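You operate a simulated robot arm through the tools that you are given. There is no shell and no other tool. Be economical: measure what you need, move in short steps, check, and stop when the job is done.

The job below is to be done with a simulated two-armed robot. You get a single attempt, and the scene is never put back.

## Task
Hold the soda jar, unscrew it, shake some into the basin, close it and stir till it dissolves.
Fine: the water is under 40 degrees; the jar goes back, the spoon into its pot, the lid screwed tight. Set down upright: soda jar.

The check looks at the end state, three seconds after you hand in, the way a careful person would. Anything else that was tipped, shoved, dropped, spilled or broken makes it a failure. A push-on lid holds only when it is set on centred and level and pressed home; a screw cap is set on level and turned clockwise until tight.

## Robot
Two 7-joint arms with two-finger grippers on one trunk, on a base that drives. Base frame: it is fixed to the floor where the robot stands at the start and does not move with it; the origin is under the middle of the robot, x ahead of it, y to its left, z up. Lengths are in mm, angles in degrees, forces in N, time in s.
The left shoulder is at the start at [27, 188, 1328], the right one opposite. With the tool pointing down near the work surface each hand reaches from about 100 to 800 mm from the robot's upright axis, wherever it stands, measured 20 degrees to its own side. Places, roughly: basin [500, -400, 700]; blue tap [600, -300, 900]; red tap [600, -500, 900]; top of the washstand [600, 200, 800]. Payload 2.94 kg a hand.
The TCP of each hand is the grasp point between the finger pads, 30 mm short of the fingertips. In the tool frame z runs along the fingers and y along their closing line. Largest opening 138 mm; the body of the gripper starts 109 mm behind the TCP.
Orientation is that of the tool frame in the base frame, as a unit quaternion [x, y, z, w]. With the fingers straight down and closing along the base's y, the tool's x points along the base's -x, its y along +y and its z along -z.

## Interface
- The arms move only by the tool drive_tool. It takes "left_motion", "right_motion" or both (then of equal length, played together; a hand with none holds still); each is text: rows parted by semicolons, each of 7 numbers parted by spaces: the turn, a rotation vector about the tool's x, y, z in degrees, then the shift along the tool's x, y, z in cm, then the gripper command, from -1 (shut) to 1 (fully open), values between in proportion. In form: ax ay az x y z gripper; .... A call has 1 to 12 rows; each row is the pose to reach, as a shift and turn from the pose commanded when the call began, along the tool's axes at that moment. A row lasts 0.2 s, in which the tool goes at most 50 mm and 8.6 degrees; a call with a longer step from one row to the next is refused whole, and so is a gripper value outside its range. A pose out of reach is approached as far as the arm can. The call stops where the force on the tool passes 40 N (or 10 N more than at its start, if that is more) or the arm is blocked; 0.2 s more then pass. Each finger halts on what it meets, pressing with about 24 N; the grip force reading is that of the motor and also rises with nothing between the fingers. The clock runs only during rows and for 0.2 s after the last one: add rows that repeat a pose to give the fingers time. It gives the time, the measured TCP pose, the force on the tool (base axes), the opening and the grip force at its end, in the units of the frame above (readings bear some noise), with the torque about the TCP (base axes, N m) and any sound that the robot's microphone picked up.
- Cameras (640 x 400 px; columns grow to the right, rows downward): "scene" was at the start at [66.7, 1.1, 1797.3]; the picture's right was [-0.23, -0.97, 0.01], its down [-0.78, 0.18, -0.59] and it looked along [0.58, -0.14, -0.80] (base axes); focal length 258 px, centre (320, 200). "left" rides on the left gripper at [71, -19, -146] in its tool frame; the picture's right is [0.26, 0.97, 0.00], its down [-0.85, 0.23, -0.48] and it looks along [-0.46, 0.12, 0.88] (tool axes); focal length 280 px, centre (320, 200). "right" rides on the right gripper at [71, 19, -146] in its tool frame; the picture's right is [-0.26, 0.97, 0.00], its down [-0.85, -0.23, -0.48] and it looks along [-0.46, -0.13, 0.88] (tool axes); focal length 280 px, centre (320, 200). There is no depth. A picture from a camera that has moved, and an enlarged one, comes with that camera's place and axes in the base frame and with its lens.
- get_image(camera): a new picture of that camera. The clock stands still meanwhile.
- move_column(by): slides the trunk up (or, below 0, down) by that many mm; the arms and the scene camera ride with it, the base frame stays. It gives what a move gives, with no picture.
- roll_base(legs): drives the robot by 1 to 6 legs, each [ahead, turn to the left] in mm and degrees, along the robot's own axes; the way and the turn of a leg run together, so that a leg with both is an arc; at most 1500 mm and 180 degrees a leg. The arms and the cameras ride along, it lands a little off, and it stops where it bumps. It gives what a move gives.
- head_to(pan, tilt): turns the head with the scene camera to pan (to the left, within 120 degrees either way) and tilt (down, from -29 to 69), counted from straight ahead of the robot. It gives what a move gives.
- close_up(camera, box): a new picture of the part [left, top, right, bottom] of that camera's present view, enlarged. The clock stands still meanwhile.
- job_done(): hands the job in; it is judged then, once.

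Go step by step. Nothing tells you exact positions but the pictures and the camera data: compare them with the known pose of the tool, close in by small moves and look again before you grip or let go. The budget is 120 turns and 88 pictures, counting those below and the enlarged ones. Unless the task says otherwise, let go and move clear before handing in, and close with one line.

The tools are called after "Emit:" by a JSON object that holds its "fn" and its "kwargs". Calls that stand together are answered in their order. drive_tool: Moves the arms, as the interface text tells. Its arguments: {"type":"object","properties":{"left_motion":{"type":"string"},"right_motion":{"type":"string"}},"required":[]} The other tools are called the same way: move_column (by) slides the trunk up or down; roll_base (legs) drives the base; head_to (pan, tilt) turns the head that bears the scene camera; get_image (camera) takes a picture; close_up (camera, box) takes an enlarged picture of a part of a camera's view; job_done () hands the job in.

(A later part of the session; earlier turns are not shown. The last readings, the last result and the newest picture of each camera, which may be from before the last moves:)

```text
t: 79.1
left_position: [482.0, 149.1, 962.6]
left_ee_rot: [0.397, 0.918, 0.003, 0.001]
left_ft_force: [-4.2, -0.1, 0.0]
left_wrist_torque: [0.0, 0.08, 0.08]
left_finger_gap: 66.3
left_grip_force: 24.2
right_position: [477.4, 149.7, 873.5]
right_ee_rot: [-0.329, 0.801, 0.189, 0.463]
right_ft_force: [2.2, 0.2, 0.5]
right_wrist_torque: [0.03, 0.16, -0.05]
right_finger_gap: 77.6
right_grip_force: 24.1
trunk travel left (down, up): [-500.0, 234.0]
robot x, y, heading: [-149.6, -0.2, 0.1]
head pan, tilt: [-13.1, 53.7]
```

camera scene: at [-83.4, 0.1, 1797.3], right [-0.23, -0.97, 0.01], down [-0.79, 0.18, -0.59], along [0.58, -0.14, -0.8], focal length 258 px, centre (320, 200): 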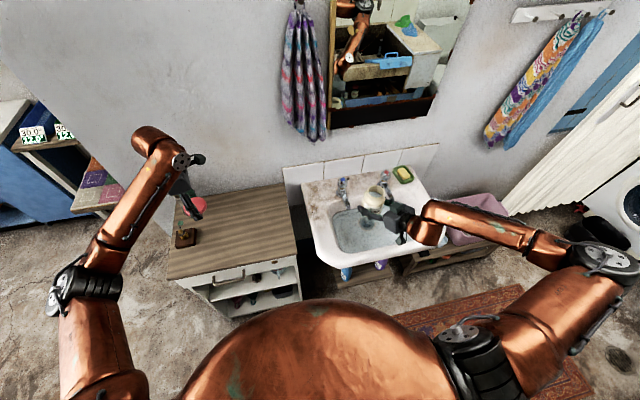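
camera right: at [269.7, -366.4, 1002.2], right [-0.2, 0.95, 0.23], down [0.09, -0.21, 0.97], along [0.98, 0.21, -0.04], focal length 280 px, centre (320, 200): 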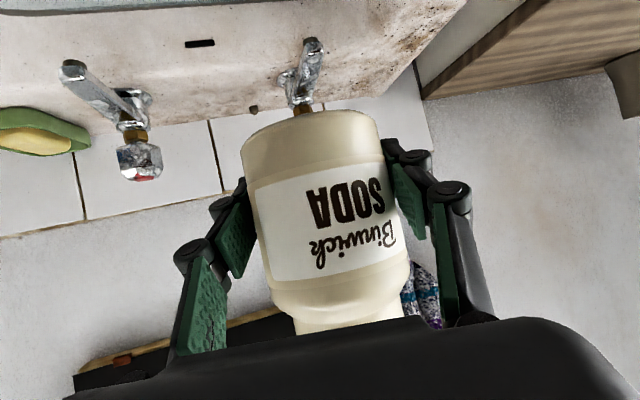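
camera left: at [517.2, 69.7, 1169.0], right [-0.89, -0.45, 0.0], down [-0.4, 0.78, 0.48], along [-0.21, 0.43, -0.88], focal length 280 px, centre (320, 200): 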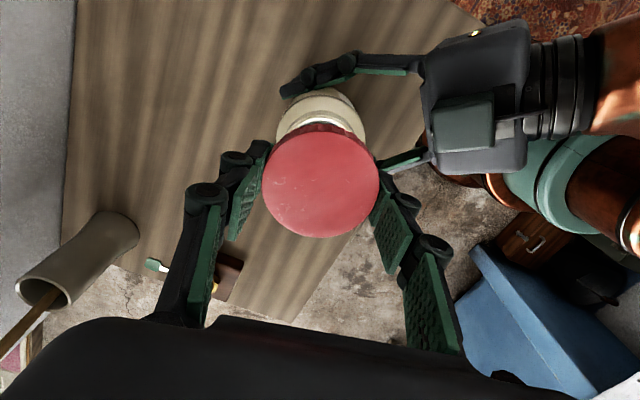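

It sank and turned freely. I open, turn back counterclockwise and regrip for the next stroke.

Emit:
{"fn": "drive_tool", "kwargs": {"left_motion": "0 0 0 0 0 0 0; 0 0 0 0 0 0 0.4; 0 0 -8 0 0 0 0.45; 0 0 -16 0 0 0 0.45; 0 0 -24 0 0 0 0.45; 0 0 -32 0 0 0 0.45; 0 0 -40 0 0 0 0.45; 0 0 -48 0 0 0 0.45; 0 0 -56 0 0 0 0.45; 0 0 -64 0 0 0 0.45; 0 0 -72 0 0 0 0.45; 0 0 -80 0 0 0 0.45"}}

Emit:
{"fn": "drive_tool", "kwargs": {"left_motion": "0 0 -8 0 0 0 0.45; 0 0 -16 0 0 0 0.45; 0 0 -24 0 0 0 0.45; 0 0 -32 0 0 0 0.45; 0 0 -40 0 0 0 0.45; 0 0 -48 0 0 0 0.45; 0 0 -56 0 0 0 0.45; 0 0 -64 0 0 0 0.45; 0 0 -64 0 0 0 0.45"}}

Emit:
{"fn": "get_image", "kwargs": {"camera": "left"}}

```text
t: 81.7
left_position: [482.5, 150.2, 964.5]
left_ee_rot: [-0.289, 0.957, 0.002, 0.002]
left_ft_force: [0.2, 0.0, -0.3]
left_wrist_torque: [0.02, -0.02, 0.0]
left_finger_gap: 99.9
left_grip_force: 0.0
right_position: [477.9, 149.9, 875.0]
right_ee_rot: [-0.329, 0.8, 0.191, 0.463]
right_ft_force: [0.7, 0.5, 1.0]
right_wrist_torque: [-0.01, -0.19, 0.01]
right_finger_gap: 77.7
right_grip_force: 24.2
trunk travel left (down, up): [-500.0, 234.0]
robot x, y, heading: [-150.4, 0.4, 0.0]
head pan, tilt: [-13.1, 53.7]
```

```text
t: 83.7
left_position: [482.4, 149.5, 963.5]
left_ee_rot: [0.752, -0.659, 0.0, -0.003]
left_ft_force: [0.2, 0.4, -0.1]
left_wrist_torque: [0.0, 0.02, -0.01]
left_finger_gap: 100.1
left_grip_force: 0.0
right_position: [478.3, 149.9, 874.1]
right_ee_rot: [-0.328, 0.801, 0.189, 0.463]
right_ft_force: [-0.5, 0.4, 0.1]
right_wrist_torque: [0.01, -0.14, -0.01]
right_finger_gap: 77.6
right_grip_force: 24.2
trunk travel left (down, up): [-500.0, 234.0]
robot x, y, heading: [-146.2, -1.0, -0.1]
head pan, tilt: [-13.1, 53.7]
```

```text
28 pictures are left
camera left: at [511.1, 81.3, 1109.3], right [-0.92, -0.39, 0.0], down [-0.34, 0.81, 0.48], along [-0.18, 0.44, -0.88], focal length 280 px, centre (320, 200)
```

left: 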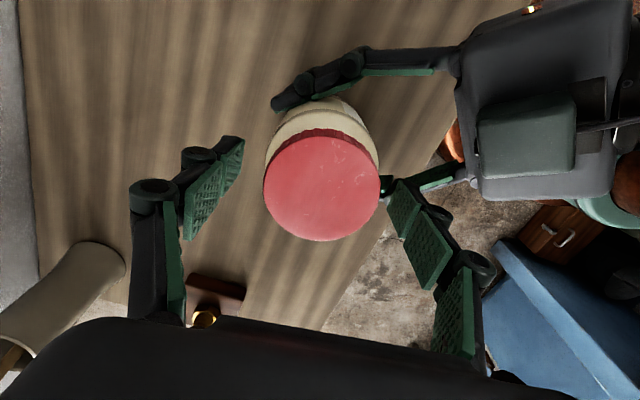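

The lid sits level and centred. I grip and turn clockwise again, until it resists.

Emit:
{"fn": "drive_tool", "kwargs": {"left_motion": "0 0 0 0 0 0 0; 0 0 0 0 0 0 -1; 0 0 0 0 0 0 -1; 0 0 0 0 0 0 -1; 0 0 0 0 0 0 -1; 0 0 8 0 0 0 -1; 0 0 16 0 0 0.05 -1; 0 0 24 0 0 0.05 -1; 0 0 32 0 0 0.1 -1; 0 0 40 0 0 0.1 -1; 0 0 48 0 0 0.15 -1; 0 0 56 0 0 0.15 -1"}}

Emit:
{"fn": "drive_tool", "kwargs": {"left_motion": "0 0 8 0 0 0 -1; 0 0 16 0 0 0.05 -1; 0 0 24 0 0 0.05 -1; 0 0 32 0 0 0.1 -1; 0 0 40 0 0 0.1 -1; 0 0 48 0 0 0.15 -1; 0 0 56 0 0 0.15 -1; 0 0 64 0 0 0.15 -1; 0 0 72 0 0 0.15 -1; 0 0 80 0 0 0.15 -1"}}

Emit:
{"fn": "close_up", "kwargs": {"camera": "left", "box": [210, 50, 450, 250]}}

```text
t: 86.3
left_position: [481.8, 151.9, 962.1]
left_ee_rot: [-0.354, 0.935, 0.002, 0.002]
left_ft_force: [-13.1, 7.9, 20.4]
left_wrist_torque: [0.38, 0.59, 0.19]
left_finger_gap: 65.9
left_grip_force: 24.1
right_position: [477.5, 148.6, 873.6]
right_ee_rot: [-0.328, 0.801, 0.188, 0.464]
right_ft_force: [10.2, -5.6, -4.0]
right_wrist_torque: [0.49, 0.0, -0.16]
right_finger_gap: 78.3
right_grip_force: 24.7
trunk travel left (down, up): [-500.0, 234.0]
robot x, y, heading: [-150.1, 2.9, 0.1]
head pan, tilt: [-13.1, 53.7]
```

```text
t: 88.5
left_position: [483.4, 151.0, 962.3]
left_ee_rot: [0.33, 0.944, 0.004, 0.003]
left_ft_force: [5.8, 18.1, 23.0]
left_wrist_torque: [0.73, -0.24, 0.82]
left_finger_gap: 67.4
left_grip_force: 23.6
right_position: [478.5, 149.9, 874.9]
right_ee_rot: [-0.328, 0.801, 0.188, 0.464]
right_ft_force: [4.4, -15.4, 1.8]
right_wrist_torque: [-0.14, -0.45, -0.55]
right_finger_gap: 78.3
right_grip_force: 24.2
trunk travel left (down, up): [-500.0, 234.0]
robot x, y, heading: [-150.7, -0.6, 0.3]
head pan, tilt: [-13.1, 53.7]
```

```text
2.00 times, centred on (330, 150) of left
camera zoom: at [415.4, 178.4, 1107.4], right [0.4, 0.92, 0.01], down [0.8, -0.35, 0.48], along [0.44, -0.18, -0.88], focal length 561 px, centre (300, 300)
```

zoom: 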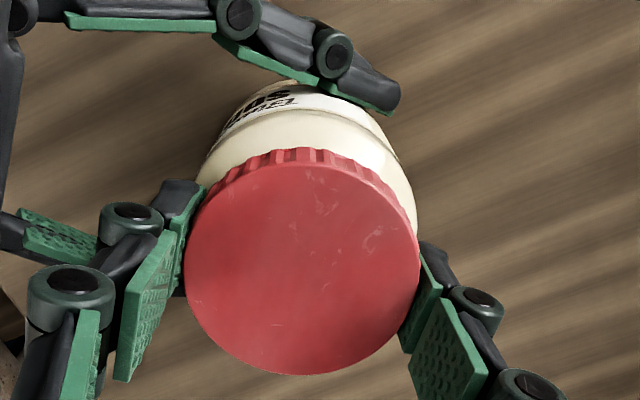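

The torque has risen to 0.8 N m, so it is close to tight. I turn a little further and check for slip.

Emit:
{"fn": "drive_tool", "kwargs": {"left_motion": "0 0 5 0 0 0 -1; 0 0 10 0 0 0 -1; 0 0 15 0 0 0 -1; 0 0 20 0 0 0 -1; 0 0 24 0 0 0 -1; 0 0 24 0 0 0 -1"}}

Emit:
{"fn": "close_up", "kwargs": {"camera": "left", "box": [210, 50, 450, 250]}}

```text
t: 89.9
left_position: [483.9, 149.2, 961.8]
left_ee_rot: [0.52, 0.854, 0.003, 0.001]
left_ft_force: [7.7, 6.1, 20.0]
left_wrist_torque: [0.27, -0.56, 0.18]
left_finger_gap: 67.2
left_grip_force: 23.9
right_position: [476.7, 149.0, 873.9]
right_ee_rot: [-0.329, 0.801, 0.19, 0.463]
right_ft_force: [4.3, -8.5, 2.9]
right_wrist_torque: [-0.64, -0.09, 0.08]
right_finger_gap: 78.3
right_grip_force: 24.5
trunk travel left (down, up): [-500.0, 234.0]
robot x, y, heading: [-148.8, -1.6, -0.1]
head pan, tilt: [-13.1, 53.7]
```

```text
2.00 times, centred on (330, 150) of left
camera zoom: at [432.8, 202.1, 1107.5], right [0.74, 0.68, 0.01], down [0.59, -0.65, 0.48], along [0.33, -0.35, -0.88], focal length 561 px, centre (300, 300)
```

zoom: 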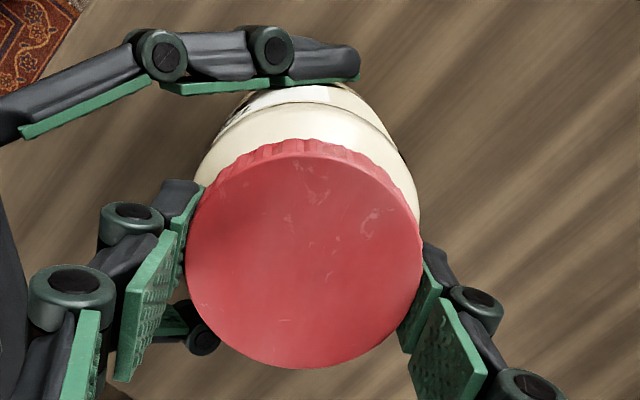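

The lid followed with hardly any slip. I regrip and make one more tightening stroke to be sure it is tight.

Emit:
{"fn": "drive_tool", "kwargs": {"left_motion": "0 0 0 0 0 0 0; 0 0 0 0 0 -0.1 0.4; 0 0 -8 0 0 -0.1 0.45; 0 0 -16 0 0 -0.1 0.45; 0 0 -24 0 0 -0.1 0.45; 0 0 -32 0 0 -0.1 0.45; 0 0 -40 0 0 -0.1 0.45; 0 0 -48 0 0 -0.1 0.45; 0 0 -56 0 0 -0.1 0.45; 0 0 -64 0 0 -0.1 0.45; 0 0 -72 0 0 -0.1 0.45; 0 0 -80 0 0 -0.1 0.45"}}

Emit:
{"fn": "drive_tool", "kwargs": {"left_motion": "0 0 0 0 0 0 0; 0 0 0 0 0 0 -1; 0 0 0 0 0 0 -1; 0 0 0 0 0 0 -1; 0 0 0 0 0 0 -1; 0 0 0 0 0 0 -1"}}

Emit:
{"fn": "close_up", "kwargs": {"camera": "left", "box": [210, 50, 450, 250]}}

Emit:
{"fn": "drive_tool", "kwargs": {"left_motion": "0 0 6 0 0 0 -1; 0 0 12 0 0 0 -1; 0 0 18 0 0 0 -1; 0 0 24 0 0 0 -1; 0 0 30 0 0 0 -1; 0 0 36 0 0 0 -1; 0 0 42 0 0 0 -1; 0 0 48 0 0 0 -1"}}

Emit:
{"fn": "close_up", "kwargs": {"camera": "left", "box": [210, 50, 450, 250]}}

```text
t: 92.5
left_position: [482.6, 150.4, 961.4]
left_ee_rot: [-0.153, 0.988, 0.002, 0.001]
left_ft_force: [0.1, -0.4, 0.1]
left_wrist_torque: [0.01, -0.01, 0.01]
left_finger_gap: 100.2
left_grip_force: 0.1
right_position: [477.7, 150.1, 874.0]
right_ee_rot: [-0.328, 0.801, 0.189, 0.464]
right_ft_force: [-1.0, 2.1, 2.9]
right_wrist_torque: [0.11, -0.06, -0.04]
right_finger_gap: 78.0
right_grip_force: 24.0
trunk travel left (down, up): [-500.0, 234.0]
robot x, y, heading: [-149.8, 2.3, -0.2]
head pan, tilt: [-13.1, 53.7]
```

```text
t: 93.9
left_position: [481.6, 151.5, 961.5]
left_ee_rot: [-0.151, 0.988, 0.002, 0.003]
left_ft_force: [-1.7, 11.0, 8.0]
left_wrist_torque: [0.32, 0.11, 0.16]
left_finger_gap: 67.0
left_grip_force: 24.3
right_position: [477.6, 149.0, 873.4]
right_ee_rot: [-0.328, 0.801, 0.189, 0.464]
right_ft_force: [4.9, -4.8, 3.8]
right_wrist_torque: [0.25, 0.0, -0.14]
right_finger_gap: 78.0
right_grip_force: 24.0
trunk travel left (down, up): [-500.0, 234.0]
robot x, y, heading: [-147.7, 1.2, -0.3]
head pan, tilt: [-13.1, 53.7]
```

```text
2.00 times, centred on (330, 150) of left
camera zoom: at [420.8, 110.7, 1107.3], right [-0.54, 0.84, 0.0], down [0.74, 0.47, 0.48], along [0.4, 0.26, -0.88], focal length 561 px, centre (300, 300)
```

zoom: 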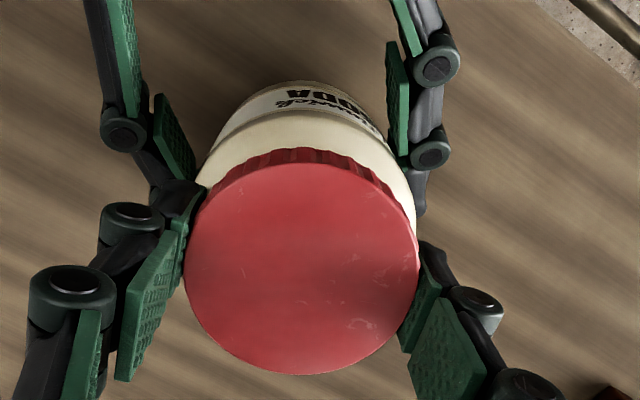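

```text
t: 95.7
left_position: [483.2, 150.5, 961.8]
left_ee_rot: [0.265, 0.964, 0.003, 0.001]
left_ft_force: [-0.5, 10.6, 5.6]
left_wrist_torque: [0.49, -0.03, 0.11]
left_finger_gap: 66.7
left_grip_force: 24.4
right_position: [477.7, 149.2, 873.8]
right_ee_rot: [-0.328, 0.801, 0.19, 0.463]
right_ft_force: [5.2, -12.6, 6.4]
right_wrist_torque: [-0.07, -0.26, -0.08]
right_finger_gap: 78.2
right_grip_force: 24.2
trunk travel left (down, up): [-500.0, 234.0]
robot x, y, heading: [-151.3, -0.1, 0.2]
head pan, tilt: [-13.1, 53.7]
```

```text
2.00 times, centred on (330, 150) of left
camera zoom: at [411.9, 168.4, 1107.8], right [0.27, 0.96, 0.01], down [0.85, -0.24, 0.48], along [0.46, -0.12, -0.88], focal length 561 px, centre (300, 300)
```

zoom: 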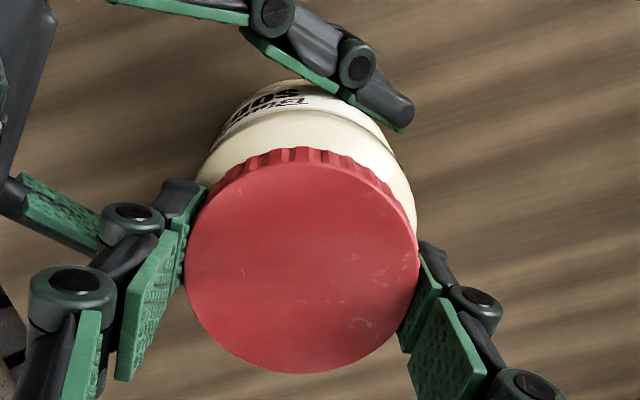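

The lid still turns easily, and my fingertips may be resting on the shoulder and keeping it from sinking. I open, raise 8 mm, turn back, and regrip higher.

Emit:
{"fn": "drive_tool", "kwargs": {"left_motion": "0 0 0 0 0 0 0; 0 0 0 0 0 -0.3 0.4; 0 0 -8 0 0 -0.8 0.45; 0 0 -16 0 0 -0.8 0.45; 0 0 -24 0 0 -0.8 0.45; 0 0 -32 0 0 -0.8 0.45; 0 0 -40 0 0 -0.8 0.45; 0 0 -48 0 0 -0.8 0.45; 0 0 -56 0 0 -0.8 0.45; 0 0 -64 0 0 -0.8 0.45; 0 0 -72 0 0 -0.8 0.45; 0 0 -80 0 0 -0.8 0.45"}}

Emit:
{"fn": "drive_tool", "kwargs": {"left_motion": "0 0 -8 0 0 0 0.45; 0 0 -16 0 0 0 0.45; 0 0 -24 0 0 0 0.45; 0 0 -32 0 0 0 0.45; 0 0 -40 0 0 0 0.45; 0 0 -46 0 0 0 0.45; 0 0 -46 0 0 0 0; 0 0 -46 0 0 0 -1; 0 0 -46 0 0 0 -1; 0 0 -46 0 0 0 -1; 0 0 -46 0 0 0 -1; 0 0 -46 0 0 0 -1"}}

Emit:
{"fn": "close_up", "kwargs": {"camera": "left", "box": [210, 50, 450, 250]}}

```text
t: 98.3
left_position: [482.7, 149.5, 969.3]
left_ee_rot: [-0.419, 0.908, 0.002, 0.002]
left_ft_force: [0.7, 0.1, -0.6]
left_wrist_torque: [0.03, 0.01, 0.0]
left_finger_gap: 100.1
left_grip_force: 0.0
right_position: [479.0, 150.1, 873.7]
right_ee_rot: [-0.328, 0.801, 0.189, 0.463]
right_ft_force: [-1.0, 0.4, -0.1]
right_wrist_torque: [-0.06, -0.01, 0.0]
right_finger_gap: 78.1
right_grip_force: 24.4
trunk travel left (down, up): [-500.0, 234.0]
robot x, y, heading: [-148.1, -0.6, 0.1]
head pan, tilt: [-13.1, 53.7]
```

```text
t: 100.9
left_position: [481.9, 149.1, 968.7]
left_ee_rot: [0.74, -0.673, -0.001, -0.002]
left_ft_force: [-12.7, -3.3, 5.2]
left_wrist_torque: [-0.25, 0.79, 0.03]
left_finger_gap: 66.9
left_grip_force: 23.7
right_position: [478.1, 148.8, 872.9]
right_ee_rot: [-0.327, 0.801, 0.188, 0.464]
right_ft_force: [12.1, 2.7, -6.1]
right_wrist_torque: [-0.19, 0.36, -0.07]
right_finger_gap: 78.2
right_grip_force: 24.0
trunk travel left (down, up): [-500.0, 234.0]
robot x, y, heading: [-151.1, -0.2, -0.1]
head pan, tilt: [-13.1, 53.7]
```

```text
2.00 times, centred on (330, 150) of left
camera zoom: at [508.9, 79.7, 1114.5], right [-0.94, -0.35, 0.0], down [-0.31, 0.82, 0.48], along [-0.17, 0.45, -0.88], focal length 561 px, centre (300, 300)
```

zoom: 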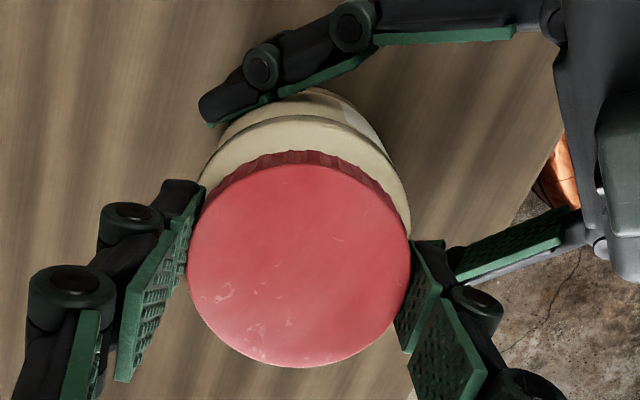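

Now I turn clockwise with slight following and watch the torque.

Emit:
{"fn": "drive_tool", "kwargs": {"left_motion": "0 0 8 0 0 0 -1; 0 0 16 0 0 0.05 -1; 0 0 24 0 0 0.05 -1; 0 0 32 0 0 0.1 -1; 0 0 40 0 0 0.1 -1; 0 0 48 0 0 0.1 -1; 0 0 56 0 0 0.15 -1; 0 0 64 0 0 0.15 -1; 0 0 72 0 0 0.15 -1"}}

Emit:
{"fn": "drive_tool", "kwargs": {"left_motion": "0 0 8 0 0 0 -1; 0 0 16 0 0 0.05 -1; 0 0 24 0 0 0.05 -1; 0 0 32 0 0 0.1 -1; 0 0 40 0 0 0.1 -1; 0 0 48 0 0 0.1 -1; 0 0 56 0 0 0.1 -1"}}

Emit:
{"fn": "close_up", "kwargs": {"camera": "left", "box": [210, 50, 450, 250]}}

```text
t: 102.9
left_position: [481.2, 151.2, 968.5]
left_ee_rot: [-0.203, 0.979, 0.003, 0.002]
left_ft_force: [-17.3, 4.6, 9.4]
left_wrist_torque: [-0.01, 0.49, 0.04]
left_finger_gap: 67.2
left_grip_force: 24.1
right_position: [477.6, 148.8, 873.0]
right_ee_rot: [-0.328, 0.801, 0.189, 0.464]
right_ft_force: [18.4, -5.2, -1.1]
right_wrist_torque: [0.32, 0.7, -0.16]
right_finger_gap: 78.2
right_grip_force: 24.0
trunk travel left (down, up): [-500.0, 234.0]
robot x, y, heading: [-150.2, -0.1, -0.1]
head pan, tilt: [-13.1, 53.7]
```

```text
t: 104.5
left_position: [482.9, 149.8, 966.6]
left_ee_rot: [0.282, 0.96, 0.004, 0.001]
left_ft_force: [-2.2, 12.0, 7.0]
left_wrist_torque: [0.23, -0.3, 0.67]
left_finger_gap: 66.2
left_grip_force: 24.5
right_position: [477.2, 148.6, 872.2]
right_ee_rot: [-0.328, 0.802, 0.189, 0.463]
right_ft_force: [5.7, -13.6, -0.8]
right_wrist_torque: [0.61, 0.33, -0.62]
right_finger_gap: 79.0
right_grip_force: 24.1
trunk travel left (down, up): [-500.0, 234.0]
robot x, y, heading: [-149.8, -1.4, -0.2]
head pan, tilt: [-13.1, 53.7]
```

```text
2.00 times, centred on (330, 150) of left
camera zoom: at [412.4, 170.9, 1112.7], right [0.3, 0.95, 0.01], down [0.84, -0.27, 0.48], along [0.46, -0.14, -0.88], focal length 561 px, centre (300, 300)
```

zoom: 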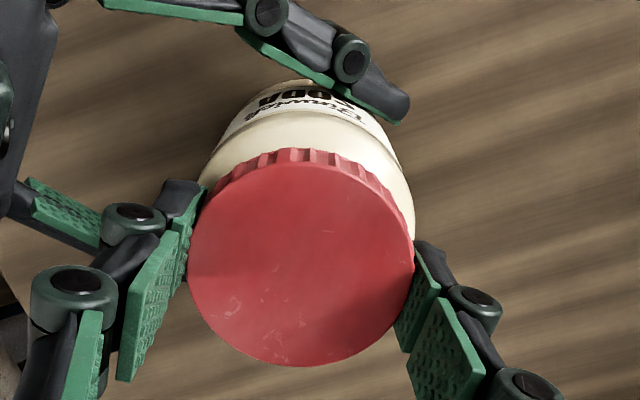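

The label has now turned with the lid a little and the torque is 0.67, which indicates tight. I turn 16° more to confirm that the jar now follows.

Emit:
{"fn": "drive_tool", "kwargs": {"left_motion": "0 0 5 0 0 0 -1; 0 0 10 0 0 0 -1; 0 0 16 0 0 0 -1; 0 0 20 0 0 0 -1"}}

Emit:
{"fn": "close_up", "kwargs": {"camera": "left", "box": [210, 50, 450, 250]}}

```text
t: 105.5
left_position: [483.1, 149.3, 966.3]
left_ee_rot: [0.445, 0.896, 0.002, 0.001]
left_ft_force: [-2.0, -3.1, 3.4]
left_wrist_torque: [-0.26, 0.08, 0.57]
left_finger_gap: 66.7
left_grip_force: 23.8
right_position: [476.0, 150.5, 872.5]
right_ee_rot: [-0.329, 0.801, 0.191, 0.463]
right_ft_force: [3.2, 1.4, -4.5]
right_wrist_torque: [-0.1, 0.14, -0.54]
right_finger_gap: 78.4
right_grip_force: 23.6
trunk travel left (down, up): [-500.0, 234.0]
robot x, y, heading: [-151.6, -2.2, 0.0]
head pan, tilt: [-13.1, 53.7]
```

```text
2.00 times, centred on (330, 150) of left
camera zoom: at [424.6, 192.4, 1112.2], right [0.61, 0.79, 0.0], down [0.7, -0.54, 0.48], along [0.38, -0.29, -0.88], focal length 561 px, centre (300, 300)
```

zoom: 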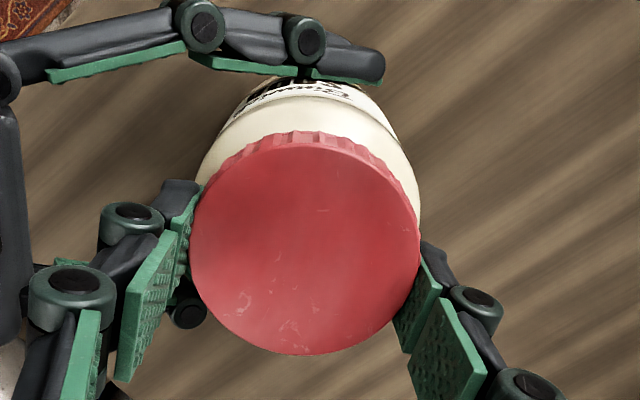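

The lid holds firmly with resisting torque; I take it as tight. I open both hands, left rising, right backing straight out.

Emit:
{"fn": "drive_tool", "kwargs": {"left_motion": "0 0 0 0 0 0 -0.3; 0 0 0 0 0 0 0.3; 0 0 0 0 0 0 0.5; 0 0 0 0 0 -2 0.5; 0 0 0 0 0 -5 0.5; 0 0 0 0 0 -9 0.5; 0 0 0 0 0 -12 0.5; 0 0 0 0 0 -12 0.5; 0 0 0 0 0 -12 0.5; 0 0 0 0 0 -12 0.5", "right_motion": "0 0 0 0 0 0 -1; 0 0 0 0 0 0 -1; 0 0 0 0 0 0 -1; 0 0 0 0 0 0 -0.2; 0 0 0 0 0 0 0.3; 0 0 0 0 0 0 0.7; 0 0 0 0 0 0 0.8; 0 0 0 0 0 0 0.8; 0 0 0 0.5 0 -1.5 0.8; 0 0 0 1.5 0 -4 0.8"}}

Emit:
{"fn": "drive_tool", "kwargs": {"right_motion": "0 0 0 0.8 0 -2.5 0.8; 0 0 0 0 0 -6 0.8; 0 0 0 0 0 -10 0.8; 0 0 0 0 0 -13 0.8; 0 0 0 0 0 -13 0.8"}}

Emit:
{"fn": "get_image", "kwargs": {"camera": "left"}}

Emit:
{"fn": "get_image", "kwargs": {"camera": "right"}}

```text
t: 107.7
left_position: [480.6, 149.1, 1087.3]
left_ee_rot: [0.443, 0.897, 0.002, 0.0]
left_ft_force: [0.0, -1.1, 0.9]
left_wrist_torque: [0.04, 0.01, 0.02]
left_finger_gap: 103.6
left_grip_force: 0.0
right_position: [447.3, 118.2, 882.1]
right_ee_rot: [-0.328, 0.801, 0.19, 0.463]
right_ft_force: [0.0, 0.0, 0.6]
right_wrist_torque: [-0.02, -0.02, 0.0]
right_finger_gap: 124.2
right_grip_force: 0.1
trunk travel left (down, up): [-500.0, 234.0]
robot x, y, heading: [-150.0, -3.0, 0.1]
head pan, tilt: [-13.1, 53.7]
```

```text
t: 108.9
left_position: [481.9, 151.0, 1086.8]
left_ee_rot: [0.443, 0.897, 0.001, 0.0]
left_ft_force: [-0.7, 1.5, -0.9]
left_wrist_torque: [-0.02, -0.01, -0.04]
left_finger_gap: 103.5
left_grip_force: 0.0
right_position: [366.1, 40.5, 947.1]
right_ee_rot: [-0.328, 0.801, 0.189, 0.463]
right_ft_force: [-0.1, -0.2, -0.4]
right_wrist_torque: [-0.01, 0.02, -0.03]
right_finger_gap: 124.2
right_grip_force: 0.0
trunk travel left (down, up): [-500.0, 234.0]
robot x, y, heading: [-148.2, -1.9, 0.1]
head pan, tilt: [-13.1, 53.7]
```

```text
20 pictures are left
camera left: at [423.9, 194.5, 1232.1], right [0.61, 0.8, 0.0], down [0.7, -0.54, 0.48], along [0.38, -0.29, -0.88], focal length 280 px, centre (320, 200)
```

left: 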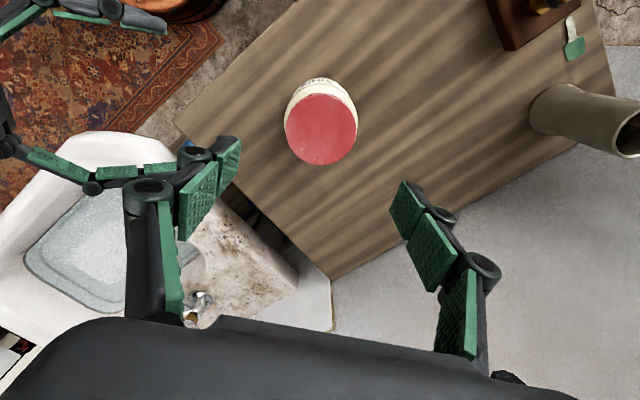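

```text
19 pictures are left
camera right: at [239.0, -58.7, 957.9], right [-0.58, 0.78, 0.23], down [0.17, -0.16, 0.97], along [0.79, 0.61, -0.04], focal length 280 px, centre (320, 200)
```

right: 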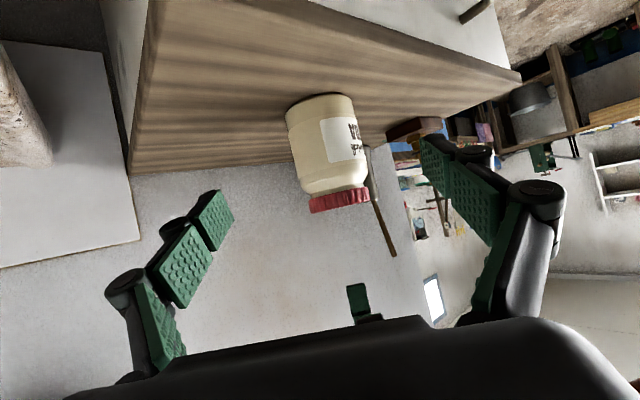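

The jar stands upright with its lid on. Next is the spoon: handle end ≈(667,439,1113), pot mouth ≈(669,398,979). I first move the right hand away and raise the left, then I'll drive forward for reach.

Emit:
{"fn": "drive_tool", "kwargs": {"right_motion": "2 0 1 -1.5 -0.5 -4 0.8; 8 0 5 -3 -3 -8 0.8; 13 0 7.5 -4 -6 -12 0.8; 17 0 10 -5 -8 -16 0.8; 22 0 12.5 -6 -10 -20 0.8; 26 0 15 -6.5 -12 -23.5 0.8; 30 0 17.5 -7 -14 -27 0.8; 35 0 20 -7.3 -16 -30.5 0.8; 39 0 22.5 -7.5 -17.7 -32.9 0.8", "left_motion": "0 0 -4 0 0 -2 0.5; 0 0 -8 0 0 -4 0.5; 0 0 -12 0 0 -6 0.5; 0 0 -16 0 0 -8 0.5; 0 0 -20 0 0 -10 0.5; 0 0 -24 0 0 -12 0.5; 0 0 -29 0 0 -14 0.5; 0 0 -33 0 0 -15 0.5; 0 0 -37 0 0 -15 0.5"}}

Emit:
{"fn": "drive_tool", "kwargs": {"right_motion": "0 0 0 0.3 -4 -1 0.8; 0 0 0 0.6 -8 -2 0.8; 0 0 0 0.9 -12 -3 0.8; 0 0 0 1.2 -16 -4 0.8; 0 0 0 1.5 -20 -5 0.8; 0 0 0 1.9 -25 -6.5 0.8; 0 0 0 2.3 -29.5 -7.9 0.8; 0 0 0 2.3 -29.5 -7.9 0.8"}}

Emit:
{"fn": "roll_base", "kwargs": {"legs": [[190, 0]]}}

Emit:
{"fn": "drive_tool", "kwargs": {"left_motion": "0 0 0 0 0 0 0.5; 0 0 0 0 0 0 0.5; 0 0 0 0 0 0 0.5; 0 0 0 0 0 0 0.5", "right_motion": "0 0 0 0 0 0 0.8; 0 0 0 0 0 0 0.8; 0 0 0 0 0 0 0.8; 0 0 0 0 0 0 0.8"}}

Emit:
{"fn": "get_image", "kwargs": {"camera": "scene"}}

```text
refused: row 3 steps farther than a row can; nothing moved
```

```text
refused: row 6 steps farther than a row can; nothing moved
```

```text
t: 110.5
left_position: [664.7, 152.7, 1087.8]
left_ee_rot: [0.443, 0.897, 0.004, 0.003]
left_ft_force: [1.0, -0.4, 0.1]
left_wrist_torque: [-0.02, 0.11, 0.02]
left_finger_gap: 103.4
left_grip_force: 0.0
right_position: [550.3, 42.2, 950.7]
right_ee_rot: [-0.328, 0.8, 0.189, 0.466]
right_ft_force: [0.7, 0.9, -0.8]
right_wrist_torque: [0.07, -0.03, 0.01]
right_finger_gap: 124.1
right_grip_force: 0.0
trunk travel left (down, up): [-500.0, 234.0]
robot x, y, heading: [42.6, 2.2, 0.0]
head pan, tilt: [-13.1, 53.7]
```

```text
t: 111.5
left_position: [659.2, 151.4, 1091.0]
left_ee_rot: [0.442, 0.897, 0.005, 0.005]
left_ft_force: [0.1, 0.0, 0.3]
left_wrist_torque: [0.01, 0.06, -0.02]
left_finger_gap: 103.5
left_grip_force: 0.1
right_position: [545.6, 39.9, 951.8]
right_ee_rot: [-0.328, 0.799, 0.189, 0.468]
right_ft_force: [0.8, 0.5, -0.6]
right_wrist_torque: [0.02, 0.01, 0.01]
right_finger_gap: 124.1
right_grip_force: 0.0
trunk travel left (down, up): [-500.0, 234.0]
robot x, y, heading: [38.2, -5.5, 0.3]
head pan, tilt: [-13.1, 53.7]
```

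```text
18 pictures are left
camera scene: at [120.9, -16.4, 1796.5], right [-0.22, -0.97, 0.0], down [-0.79, 0.18, -0.59], along [0.57, -0.13, -0.81], focal length 258 px, centre (320, 200)
```

scene: 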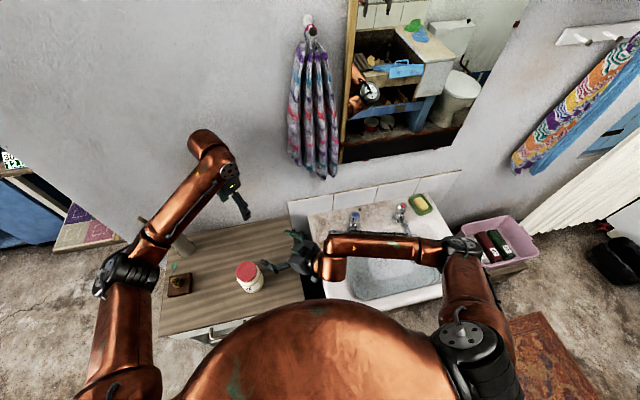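

Two moves were refused, yet the base drove; nothing was touched and the jar stands as before. I now raise the right hand clear in smaller steps, and the left as well.

Emit:
{"fn": "drive_tool", "kwargs": {"right_motion": "0 0 0 -3.5 0 -2 0.8; 0 0 0 -6 0 -3.5 0.8; 3.9 0 2.2 -6.1 -1.7 -6.5 0.8; 7.8 0 4.5 -6.2 -3.4 -9.5 0.8; 11.7 0 6.7 -6.4 -5.1 -12.5 0.8; 15.6 0 9 -6.5 -6.8 -15.5 0.8; 19.5 0 11.2 -6.6 -8.5 -18.5 0.8; 23.4 0 13.5 -6.7 -10.2 -21.5 0.8; 27.3 0 15.7 -6.8 -11.9 -24.5 0.8; 31.2 0 18 -7 -13.6 -27.5 0.8; 35.1 0 20.2 -7.1 -15.3 -30.5 0.8; 39 0 22.5 -7.2 -17 -33.6 0.8", "left_motion": "0 0 -3 0 0 -1 0.5; 0 0 -6 0 0 -2 0.5; 0 0 -9 0 0 -3 0.5; 0 0 -12 0 0 -4 0.5; 0 0 -15 0 0 -5 0.5; 0 0 -18 0 0 -6 0.5; 0 0 -21 0 0 -7 0.5; 0 0 -24 0 0 -8 0.5; 0 0 -27 0 0 -9 0.5; 0 0 -30 0 0 -10 0.5; 0 0 -33 0 0 -11 0.5; 0 0 -37 0 0 -12 0.5"}}

```text
t: 114.1
left_position: [653.8, 152.9, 1213.4]
left_ee_rot: [0.134, 0.991, 0.004, 0.009]
left_ft_force: [-0.3, 0.7, 0.3]
left_wrist_torque: [-0.04, -0.05, -0.03]
left_finger_gap: 103.4
left_grip_force: 0.0
right_position: [526.5, -296.3, 1136.5]
right_ee_rot: [-0.026, 0.859, 0.023, 0.511]
right_ft_force: [0.3, 0.3, -0.4]
right_wrist_torque: [0.02, 0.03, -0.07]
right_finger_gap: 124.5
right_grip_force: 0.1
right hand out of reach, approached as far as the arm can: row 7, 8, 9, 10, 11, 12
trunk travel left (down, up): [-500.0, 234.0]
robot x, y, heading: [32.7, 1.6, 0.2]
head pan, tilt: [-13.1, 53.7]
```

I move the right hand further right out of the stirring area and check the left's settled pose.

Emit:
{"fn": "drive_tool", "kwargs": {"right_motion": "0 0 0 0 -3 0 0.8; 0 0 0 0 -7 0 0.8; 0 0 0 0 -11 0 0.8; 0 0 0 0 -15 0 0.8; 0 0 0 0 -19 0 0.8; 0 0 0 0 -23 0 0.8; 0 0 0 0 -26 0 0.8; 0 0 0 0 -26 0 0.8", "left_motion": "0 0 -4 0 0 0 0.3; 0 0 -8 0 0 0 0.2; 0 0 -12 0 0 0 0.1; 0 0 -15 0 0 0 0.1; 0 0 -15 0 0 0 0.1; 0 0 -15 0 0 0 0.1; 0 0 -15 0 0 0 0.1; 0 0 -15 0 0 0 0.1"}}

```text
t: 115.9
left_position: [656.4, 148.9, 1213.3]
left_ee_rot: [0.005, 1.0, 0.003, 0.008]
left_ft_force: [0.8, 0.2, 0.0]
left_wrist_torque: [-0.01, -0.01, -0.01]
left_finger_gap: 75.5
left_grip_force: 0.0
right_position: [545.6, -544.3, 1130.3]
right_ee_rot: [-0.024, 0.859, 0.019, 0.512]
right_ft_force: [-0.1, 0.4, 0.1]
right_wrist_torque: [0.0, -0.01, 0.0]
right_finger_gap: 124.2
right_grip_force: 0.1
right hand out of reach, approached as far as the arm can: row 7, 8
trunk travel left (down, up): [-500.0, 234.0]
robot x, y, heading: [38.7, 1.3, 0.3]
head pan, tilt: [-13.1, 53.7]
```

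I bring the left hand over the spoon handle, tilted 11° to match its lean, and look.

Emit:
{"fn": "drive_tool", "kwargs": {"left_motion": "1.2 0 0 -0.1 3 0 0.1; 2.4 0 0 -0.2 6.5 0 0.1; 3.6 0 0 -0.4 10 0 0.1; 4.8 0 0 -0.5 13.5 0 0.1; 6 0 0 -0.6 17 0 0.1; 7.2 0 0 -0.8 20.5 0 0.1; 8.4 0 0 -0.9 24 0 0.1; 9.6 0 0 -1 27.5 1 0.1; 11.4 0 0 -1.1 30.2 2 0.1; 11.4 0 0 -1.1 30.2 2 0.1"}}

Emit:
{"fn": "get_image", "kwargs": {"camera": "left"}}

```text
t: 118.1
left_position: [669.7, 452.3, 1194.0]
left_ee_rot: [0.006, 0.995, -0.096, 0.007]
left_ft_force: [-0.9, -0.3, -0.5]
left_wrist_torque: [0.01, -0.01, 0.01]
left_finger_gap: 75.8
left_grip_force: 0.1
right_position: [545.3, -542.7, 1131.1]
right_ee_rot: [-0.024, 0.859, 0.019, 0.511]
right_ft_force: [0.8, -0.5, 0.6]
right_wrist_torque: [-0.02, 0.0, 0.02]
right_finger_gap: 124.3
right_grip_force: 0.0
trunk travel left (down, up): [-500.0, 234.0]
robot x, y, heading: [42.1, 0.2, 0.2]
head pan, tilt: [-13.1, 53.7]
```

```text
17 pictures are left
camera left: at [598.1, 462.0, 1339.8], right [-0.25, 0.95, -0.19], down [0.85, 0.31, 0.44], along [0.47, -0.05, -0.88], focal length 280 px, centre (320, 200)
```

left: 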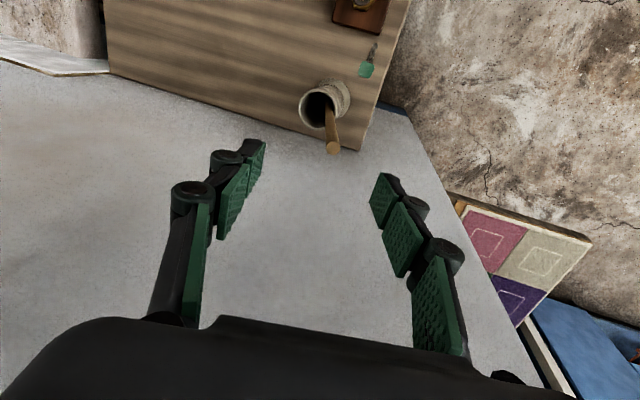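

The handle is parallel to the tool, 11 mm to the tool's +y. I shift and advance along it, then view before closing.

Emit:
{"fn": "drive_tool", "kwargs": {"left_motion": "0 0 0 0 1.1 0 0.1; 0 0 0 0 1.1 2 0.1; 0 0 0 0 1.1 4 0.1; 0 0 0 0 1.1 6 0.1; 0 0 0 0 1.1 8 0.1; 0 0 0 0 1.1 10 0.1; 0 0 0 0 1.1 11 0.1; 0 0 0 0 1.1 11 0.1"}}

Emit:
{"fn": "get_image", "kwargs": {"camera": "left"}}

```text
t: 119.9
left_position: [672.5, 443.1, 1082.8]
left_ee_rot: [0.006, 0.995, -0.096, 0.008]
left_ft_force: [0.6, 0.6, 0.2]
left_wrist_torque: [-0.01, -0.01, 0.02]
left_finger_gap: 75.9
left_grip_force: 0.0
right_position: [546.0, -541.6, 1130.0]
right_ee_rot: [-0.023, 0.859, 0.019, 0.511]
right_ft_force: [0.8, -0.2, -0.7]
right_wrist_torque: [0.0, -0.02, 0.0]
right_finger_gap: 124.0
right_grip_force: 0.0
trunk travel left (down, up): [-500.0, 234.0]
robot x, y, heading: [38.5, 1.3, 0.0]
head pan, tilt: [-13.1, 53.7]
```

```text
16 pictures are left
camera left: at [600.4, 451.3, 1230.7], right [-0.25, 0.95, -0.19], down [0.85, 0.31, 0.44], along [0.47, -0.05, -0.88], focal length 280 px, centre (320, 200)
```

left: 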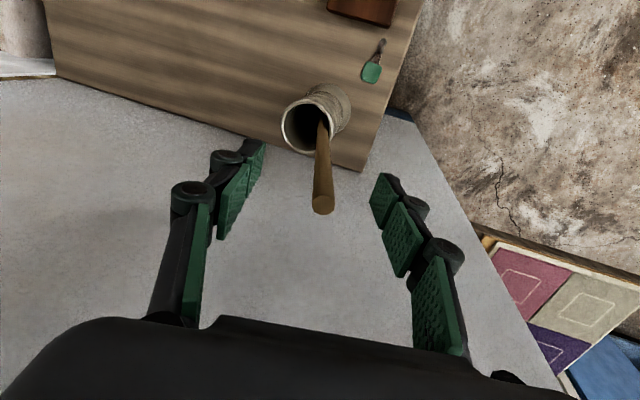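

The handle lies between the fingers. I close on it.

Emit:
{"fn": "drive_tool", "kwargs": {"left_motion": "0 0 0 0 0 0 -0.3; 0 0 0 0 0 0 -0.7; 0 0 0 0 0 0 -1; 0 0 0 0 0 0 -1; 0 0 0 0 0 0 -1; 0 0 0 0 0 0 -1"}}

Emit:
{"fn": "get_image", "kwargs": {"camera": "left"}}

```text
t: 121.3
left_position: [672.6, 442.1, 1084.5]
left_ee_rot: [0.006, 0.995, -0.096, 0.007]
left_ft_force: [-0.4, -0.7, 0.1]
left_wrist_torque: [0.01, -0.02, 0.01]
left_finger_gap: 10.1
left_grip_force: 24.3
right_position: [546.3, -543.2, 1131.5]
right_ee_rot: [-0.024, 0.859, 0.02, 0.511]
right_ft_force: [-1.4, -0.7, 0.3]
right_wrist_torque: [0.02, 0.02, 0.01]
right_finger_gap: 124.3
right_grip_force: 0.1
trunk travel left (down, up): [-500.0, 234.0]
robot x, y, heading: [36.9, -1.6, 0.4]
head pan, tilt: [-13.1, 53.7]
```

```text
15 pictures are left
camera left: at [600.4, 451.5, 1231.0], right [-0.25, 0.95, -0.19], down [0.85, 0.31, 0.44], along [0.47, -0.05, -0.88], focal length 280 px, centre (320, 200)
```

left: 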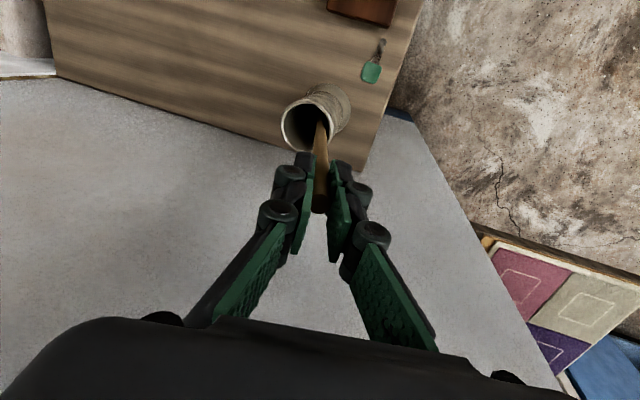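

The spoon is held (10 mm handle). I lift it straight out of the pot along its axis.

Emit:
{"fn": "drive_tool", "kwargs": {"left_motion": "0 0 0 0 0 -1 -1; 0 0 0 0 0 -3 -1; 0 0 0 0 0 -6 -1; 0 0 0 0 0 -9 -1; 0 0 0 0 0 -12 -1; 0 0 0 0 0 -15 -1; 0 0 0 0 0 -18 -1; 0 0 0 0 0 -18 -1"}}

Emit:
{"fn": "get_image", "kwargs": {"camera": "left"}}

Emit:
{"fn": "get_image", "kwargs": {"camera": "scene"}}

```text
t: 123.1
left_position: [669.9, 475.6, 1263.3]
left_ee_rot: [0.005, 0.995, -0.097, 0.007]
left_ft_force: [-0.1, 1.1, -0.4]
left_wrist_torque: [-0.02, 0.0, 0.0]
left_finger_gap: 9.9
left_grip_force: 23.8
right_position: [545.6, -542.2, 1130.6]
right_ee_rot: [-0.024, 0.859, 0.019, 0.511]
right_ft_force: [0.3, 0.5, 0.4]
right_wrist_torque: [0.0, -0.01, -0.03]
right_finger_gap: 124.3
right_grip_force: 0.0
trunk travel left (down, up): [-500.0, 234.0]
robot x, y, heading: [40.3, 0.0, 0.4]
head pan, tilt: [-13.1, 53.7]
```

```text
14 pictures are left
camera left: at [598.1, 485.3, 1409.0], right [-0.25, 0.95, -0.19], down [0.85, 0.31, 0.44], along [0.47, -0.05, -0.88], focal length 280 px, centre (320, 200)
```

left: 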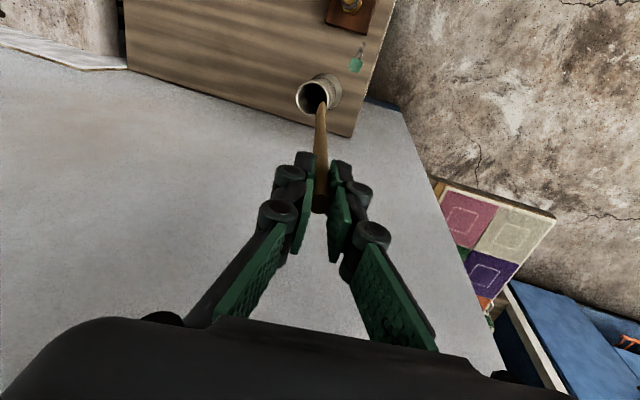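

```text
13 pictures are left
camera scene: at [117.7, -15.5, 1796.7], right [-0.22, -0.97, 0.0], down [-0.79, 0.18, -0.59], along [0.57, -0.13, -0.81], focal length 258 px, centre (320, 200)
```

scene: 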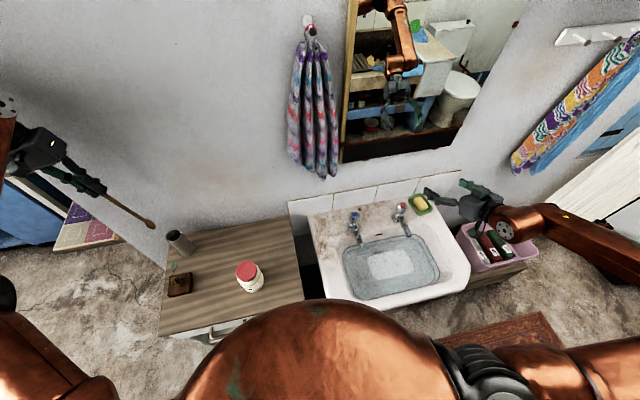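

The spoon is out and the pot stands. I carry the spoon across toward the basin at height.

Emit:
{"fn": "drive_tool", "kwargs": {"left_motion": "0 0 0 1.15 -4.12 1.05 -1; 0 0 0 2.3 -8.23 2.1 -1; 0 0 0 3.46 -12.35 3.16 -1; 0 0 0 4.6 -16.46 4.2 -1; 0 0 0 5.76 -20.58 5.26 -1; 0 0 0 6.9 -24.7 6.3 -1; 0 0 0 8.07 -28.8 7.37 -1; 0 0 0 9.2 -32.9 8.4 -1; 0 0 0 10.4 -37 9.5 -1; 0 0 0 11.5 -41.2 10.5 -1; 0 0 0 12.7 -45.3 11.6 -1; 0 0 0 13.8 -49.4 12.6 -1"}}

Emit:
{"fn": "drive_tool", "kwargs": {"left_motion": "0 0 0 1.15 -4.12 1.05 -1; 0 0 0 2.3 -8.23 2.1 -1; 0 0 0 3.46 -12.35 3.16 -1; 0 0 0 4.6 -16.46 4.2 -1; 0 0 0 5.76 -20.58 5.26 -1; 0 0 0 6.9 -24.7 6.3 -1; 0 0 0 8.07 -28.8 7.37 -1; 0 0 0 8.07 -28.8 7.37 -1"}}

Emit:
{"fn": "get_image", "kwargs": {"camera": "scene"}}

```text
t: 125.7
left_position: [527.2, -34.7, 1230.2]
left_ee_rot: [0.005, 0.995, -0.096, 0.007]
left_ft_force: [-0.3, -0.9, -0.7]
left_wrist_torque: [0.03, -0.01, -0.02]
left_finger_gap: 10.0
left_grip_force: 24.5
right_position: [545.9, -545.2, 1129.9]
right_ee_rot: [-0.023, 0.859, 0.02, 0.511]
right_ft_force: [-0.1, -0.3, -0.6]
right_wrist_torque: [0.02, -0.03, 0.06]
right_finger_gap: 124.2
right_grip_force: 0.1
trunk travel left (down, up): [-500.0, 234.0]
robot x, y, heading: [37.6, 0.8, 0.1]
head pan, tilt: [-13.1, 53.7]
```

```text
t: 127.5
left_position: [443.7, -326.2, 1210.5]
left_ee_rot: [0.006, 0.995, -0.096, 0.008]
left_ft_force: [0.2, -0.9, -0.8]
left_wrist_torque: [-0.04, 0.0, -0.02]
left_finger_gap: 10.2
left_grip_force: 23.5
right_position: [546.2, -542.3, 1129.9]
right_ee_rot: [-0.023, 0.859, 0.018, 0.512]
right_ft_force: [-0.1, 0.0, 0.1]
right_wrist_torque: [-0.08, 0.06, -0.04]
right_finger_gap: 124.2
right_grip_force: 0.1
trunk travel left (down, up): [-500.0, 234.0]
robot x, y, heading: [38.8, -0.3, 0.4]
head pan, tilt: [-13.1, 53.7]
```

```text
12 pictures are left
camera scene: at [118.5, -16.2, 1796.7], right [-0.22, -0.97, 0.0], down [-0.79, 0.18, -0.59], along [0.57, -0.13, -0.81], focal length 258 px, centre (320, 200)
```

scene: 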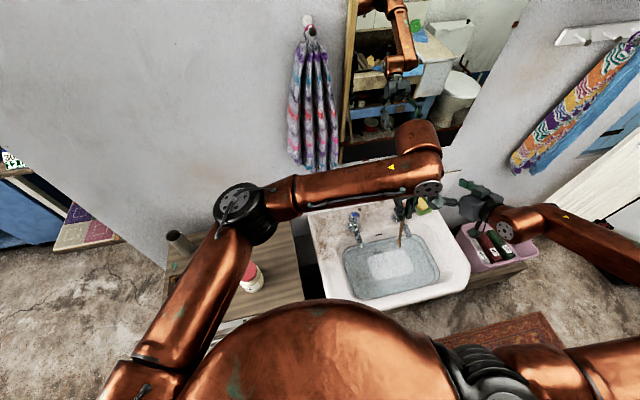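

The spoon is over the soda patch. I lower it 160 mm vertically and check the depth.

Emit:
{"fn": "drive_tool", "kwargs": {"left_motion": "0 0 0 0 0.6 2.9 -1; 0 0 0 0.1 1.2 5.9 -1; 0 0 0 0.1 1.8 8.8 -1; 0 0 0 0.2 2.3 11.8 -1; 0 0 0 0.2 2.7 13.7 -1; 0 0 0 0.2 3.1 15.7 -1; 0 0 0 0.2 3.1 15.7 -1"}}

Emit:
{"fn": "close_up", "kwargs": {"camera": "scene", "box": [320, 170, 480, 310]}}

```text
t: 129.1
left_position: [443.4, -326.8, 1051.8]
left_ee_rot: [0.006, 0.995, -0.096, 0.007]
left_ft_force: [-0.1, 0.4, -1.2]
left_wrist_torque: [-0.01, 0.03, 0.03]
left_finger_gap: 10.1
left_grip_force: 24.0
right_position: [545.5, -543.9, 1131.5]
right_ee_rot: [-0.023, 0.859, 0.019, 0.511]
right_ft_force: [-0.4, 0.5, 0.0]
right_wrist_torque: [0.03, -0.03, -0.02]
right_finger_gap: 124.1
right_grip_force: 0.1
trunk travel left (down, up): [-500.0, 234.0]
robot x, y, heading: [37.4, 0.0, 0.1]
head pan, tilt: [-13.1, 53.7]
```

```text
2.86 times, centred on (400, 240) of scene
camera zoom: at [117.5, -18.0, 1796.8], right [-0.22, -0.97, 0.0], down [-0.79, 0.18, -0.59], along [0.57, -0.13, -0.81], focal length 736 px, centre (91, 86)
```

zoom: 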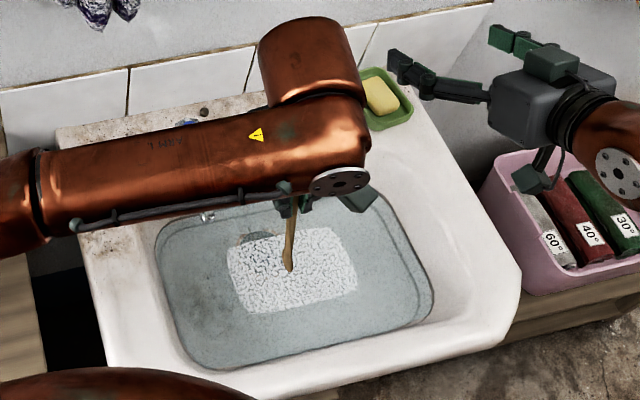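

The spoon bowl is right above the patch, tip at ~830 mm. I lower 40 mm more into the water.

Emit:
{"fn": "drive_tool", "kwargs": {"left_motion": "0 0 0 0 0.2 1 -1; 0 0 0 0 0.4 2 -1; 0 0 0 0 0.6 3 -1; 0 0 0 0.1 0.76 3.9 -1; 0 0 0 0.1 0.76 3.9 -1"}}

Emit:
{"fn": "close_up", "kwargs": {"camera": "scene", "box": [320, 170, 480, 310]}}

```text
t: 130.3
left_position: [444.0, -327.8, 1010.9]
left_ee_rot: [0.006, 0.995, -0.096, 0.008]
left_ft_force: [-1.0, 0.4, -0.2]
left_wrist_torque: [-0.01, -0.02, -0.01]
left_finger_gap: 9.9
left_grip_force: 23.8
right_position: [547.4, -543.9, 1130.7]
right_ee_rot: [-0.024, 0.859, 0.02, 0.511]
right_ft_force: [-1.1, 0.3, -0.5]
right_wrist_torque: [-0.01, 0.0, 0.01]
right_finger_gap: 124.2
right_grip_force: 0.1
trunk travel left (down, up): [-500.0, 234.0]
robot x, y, heading: [39.2, 0.7, 0.3]
head pan, tilt: [-13.1, 53.7]
```

```text
2.86 times, centred on (400, 240) of scene
camera zoom: at [117.7, -17.8, 1796.8], right [-0.22, -0.97, 0.0], down [-0.79, 0.18, -0.59], along [0.57, -0.13, -0.81], focal length 736 px, centre (91, 86)
```

zoom: 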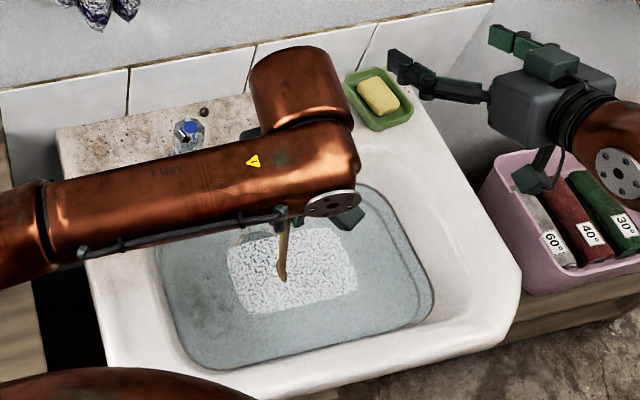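

No contact yet; the tip is about at the surface. I lower another 25 mm and stir in circles.

Emit:
{"fn": "drive_tool", "kwargs": {"left_motion": "0 0 0 0 0.48 2.45 -1; 0 0 0 -4.5 0.48 2.45 -1; 0 0 0 -2.25 4.3 1.71 -1; 0 0 0 2.25 4.3 1.71 -1; 0 0 0 4.5 0.48 2.45 -1; 0 0 0 2.25 -3.34 3.19 -1; 0 0 0 -2.25 -3.34 3.19 -1; 0 0 0 -4.5 0.48 2.45 -1; 0 0 0 -2.25 4.3 1.71 -1; 0 0 0 2.25 4.3 1.71 -1; 0 0 0 4.5 0.48 2.45 -1; 0 0 0 0 0.48 2.45 -1"}}

Emit:
{"fn": "close_up", "kwargs": {"camera": "scene", "box": [320, 170, 480, 310]}}

```text
t: 133.1
left_position: [467.0, -300.9, 975.0]
left_ee_rot: [-0.014, 0.997, -0.079, 0.02]
left_ft_force: [-0.4, 0.3, 0.4]
left_wrist_torque: [0.0, -0.06, 0.0]
left_finger_gap: 10.0
left_grip_force: 24.2
right_position: [538.1, -543.5, 1133.3]
right_ee_rot: [-0.023, 0.857, 0.019, 0.514]
right_ft_force: [-0.4, 0.3, 0.1]
right_wrist_torque: [0.0, 0.03, -0.03]
right_finger_gap: 124.3
right_grip_force: 0.0
trunk travel left (down, up): [-500.0, 234.0]
robot x, y, heading: [41.5, 3.9, 0.1]
head pan, tilt: [-13.1, 53.7]
stopped in row 12 (left hand): the arm was blocked; the commanded pose is now the measured one
```

```text
2.86 times, centred on (400, 240) of scene
camera zoom: at [116.2, -17.7, 1796.8], right [-0.22, -0.97, 0.0], down [-0.79, 0.18, -0.59], along [0.57, -0.13, -0.81], focal length 736 px, centre (91, 86)
```

zoom: 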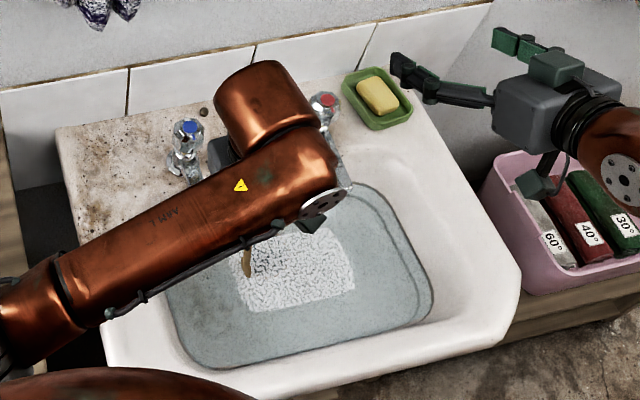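

The soda is thinning; the arm jammed when reaching too close to the body. I stir on with an ellipse kept further out.

Emit:
{"fn": "drive_tool", "kwargs": {"left_motion": "0 0 0 -0.6 -0.6 -0.4 -1; 0 0 0 1.6 -0.5 -0.5 -1; 0 0 0 2.8 -4.3 0.1 -1; 0 0 0 1.8 -8.2 0.7 -1; 0 0 0 -0.4 -8.3 0.8 -1; 0 0 0 -1.6 -4.5 0.3 -1; 0 0 0 -0.6 -0.6 -0.4 -1; 0 0 0 1.6 -0.5 -0.5 -1; 0 0 0 2.8 -4.3 0.1 -1; 0 0 0 1.8 -8.2 0.7 -1; 0 0 0 -0.4 -8.3 0.8 -1; 0 0 0 -1.6 -4.5 0.3 -1"}}

```text
t: 135.7
left_position: [482.8, -344.1, 979.1]
left_ee_rot: [-0.013, 0.997, -0.08, 0.017]
left_ft_force: [-0.1, 0.7, -0.1]
left_wrist_torque: [-0.05, -0.02, -0.02]
left_finger_gap: 10.1
left_grip_force: 24.1
right_position: [541.3, -540.4, 1133.9]
right_ee_rot: [-0.024, 0.858, 0.018, 0.513]
right_ft_force: [0.8, 1.1, 0.3]
right_wrist_torque: [-0.01, 0.08, -0.07]
right_finger_gap: 124.0
right_grip_force: 0.0
trunk travel left (down, up): [-500.0, 234.0]
robot x, y, heading: [41.7, -0.8, 0.4]
head pan, tilt: [-13.1, 53.7]
```

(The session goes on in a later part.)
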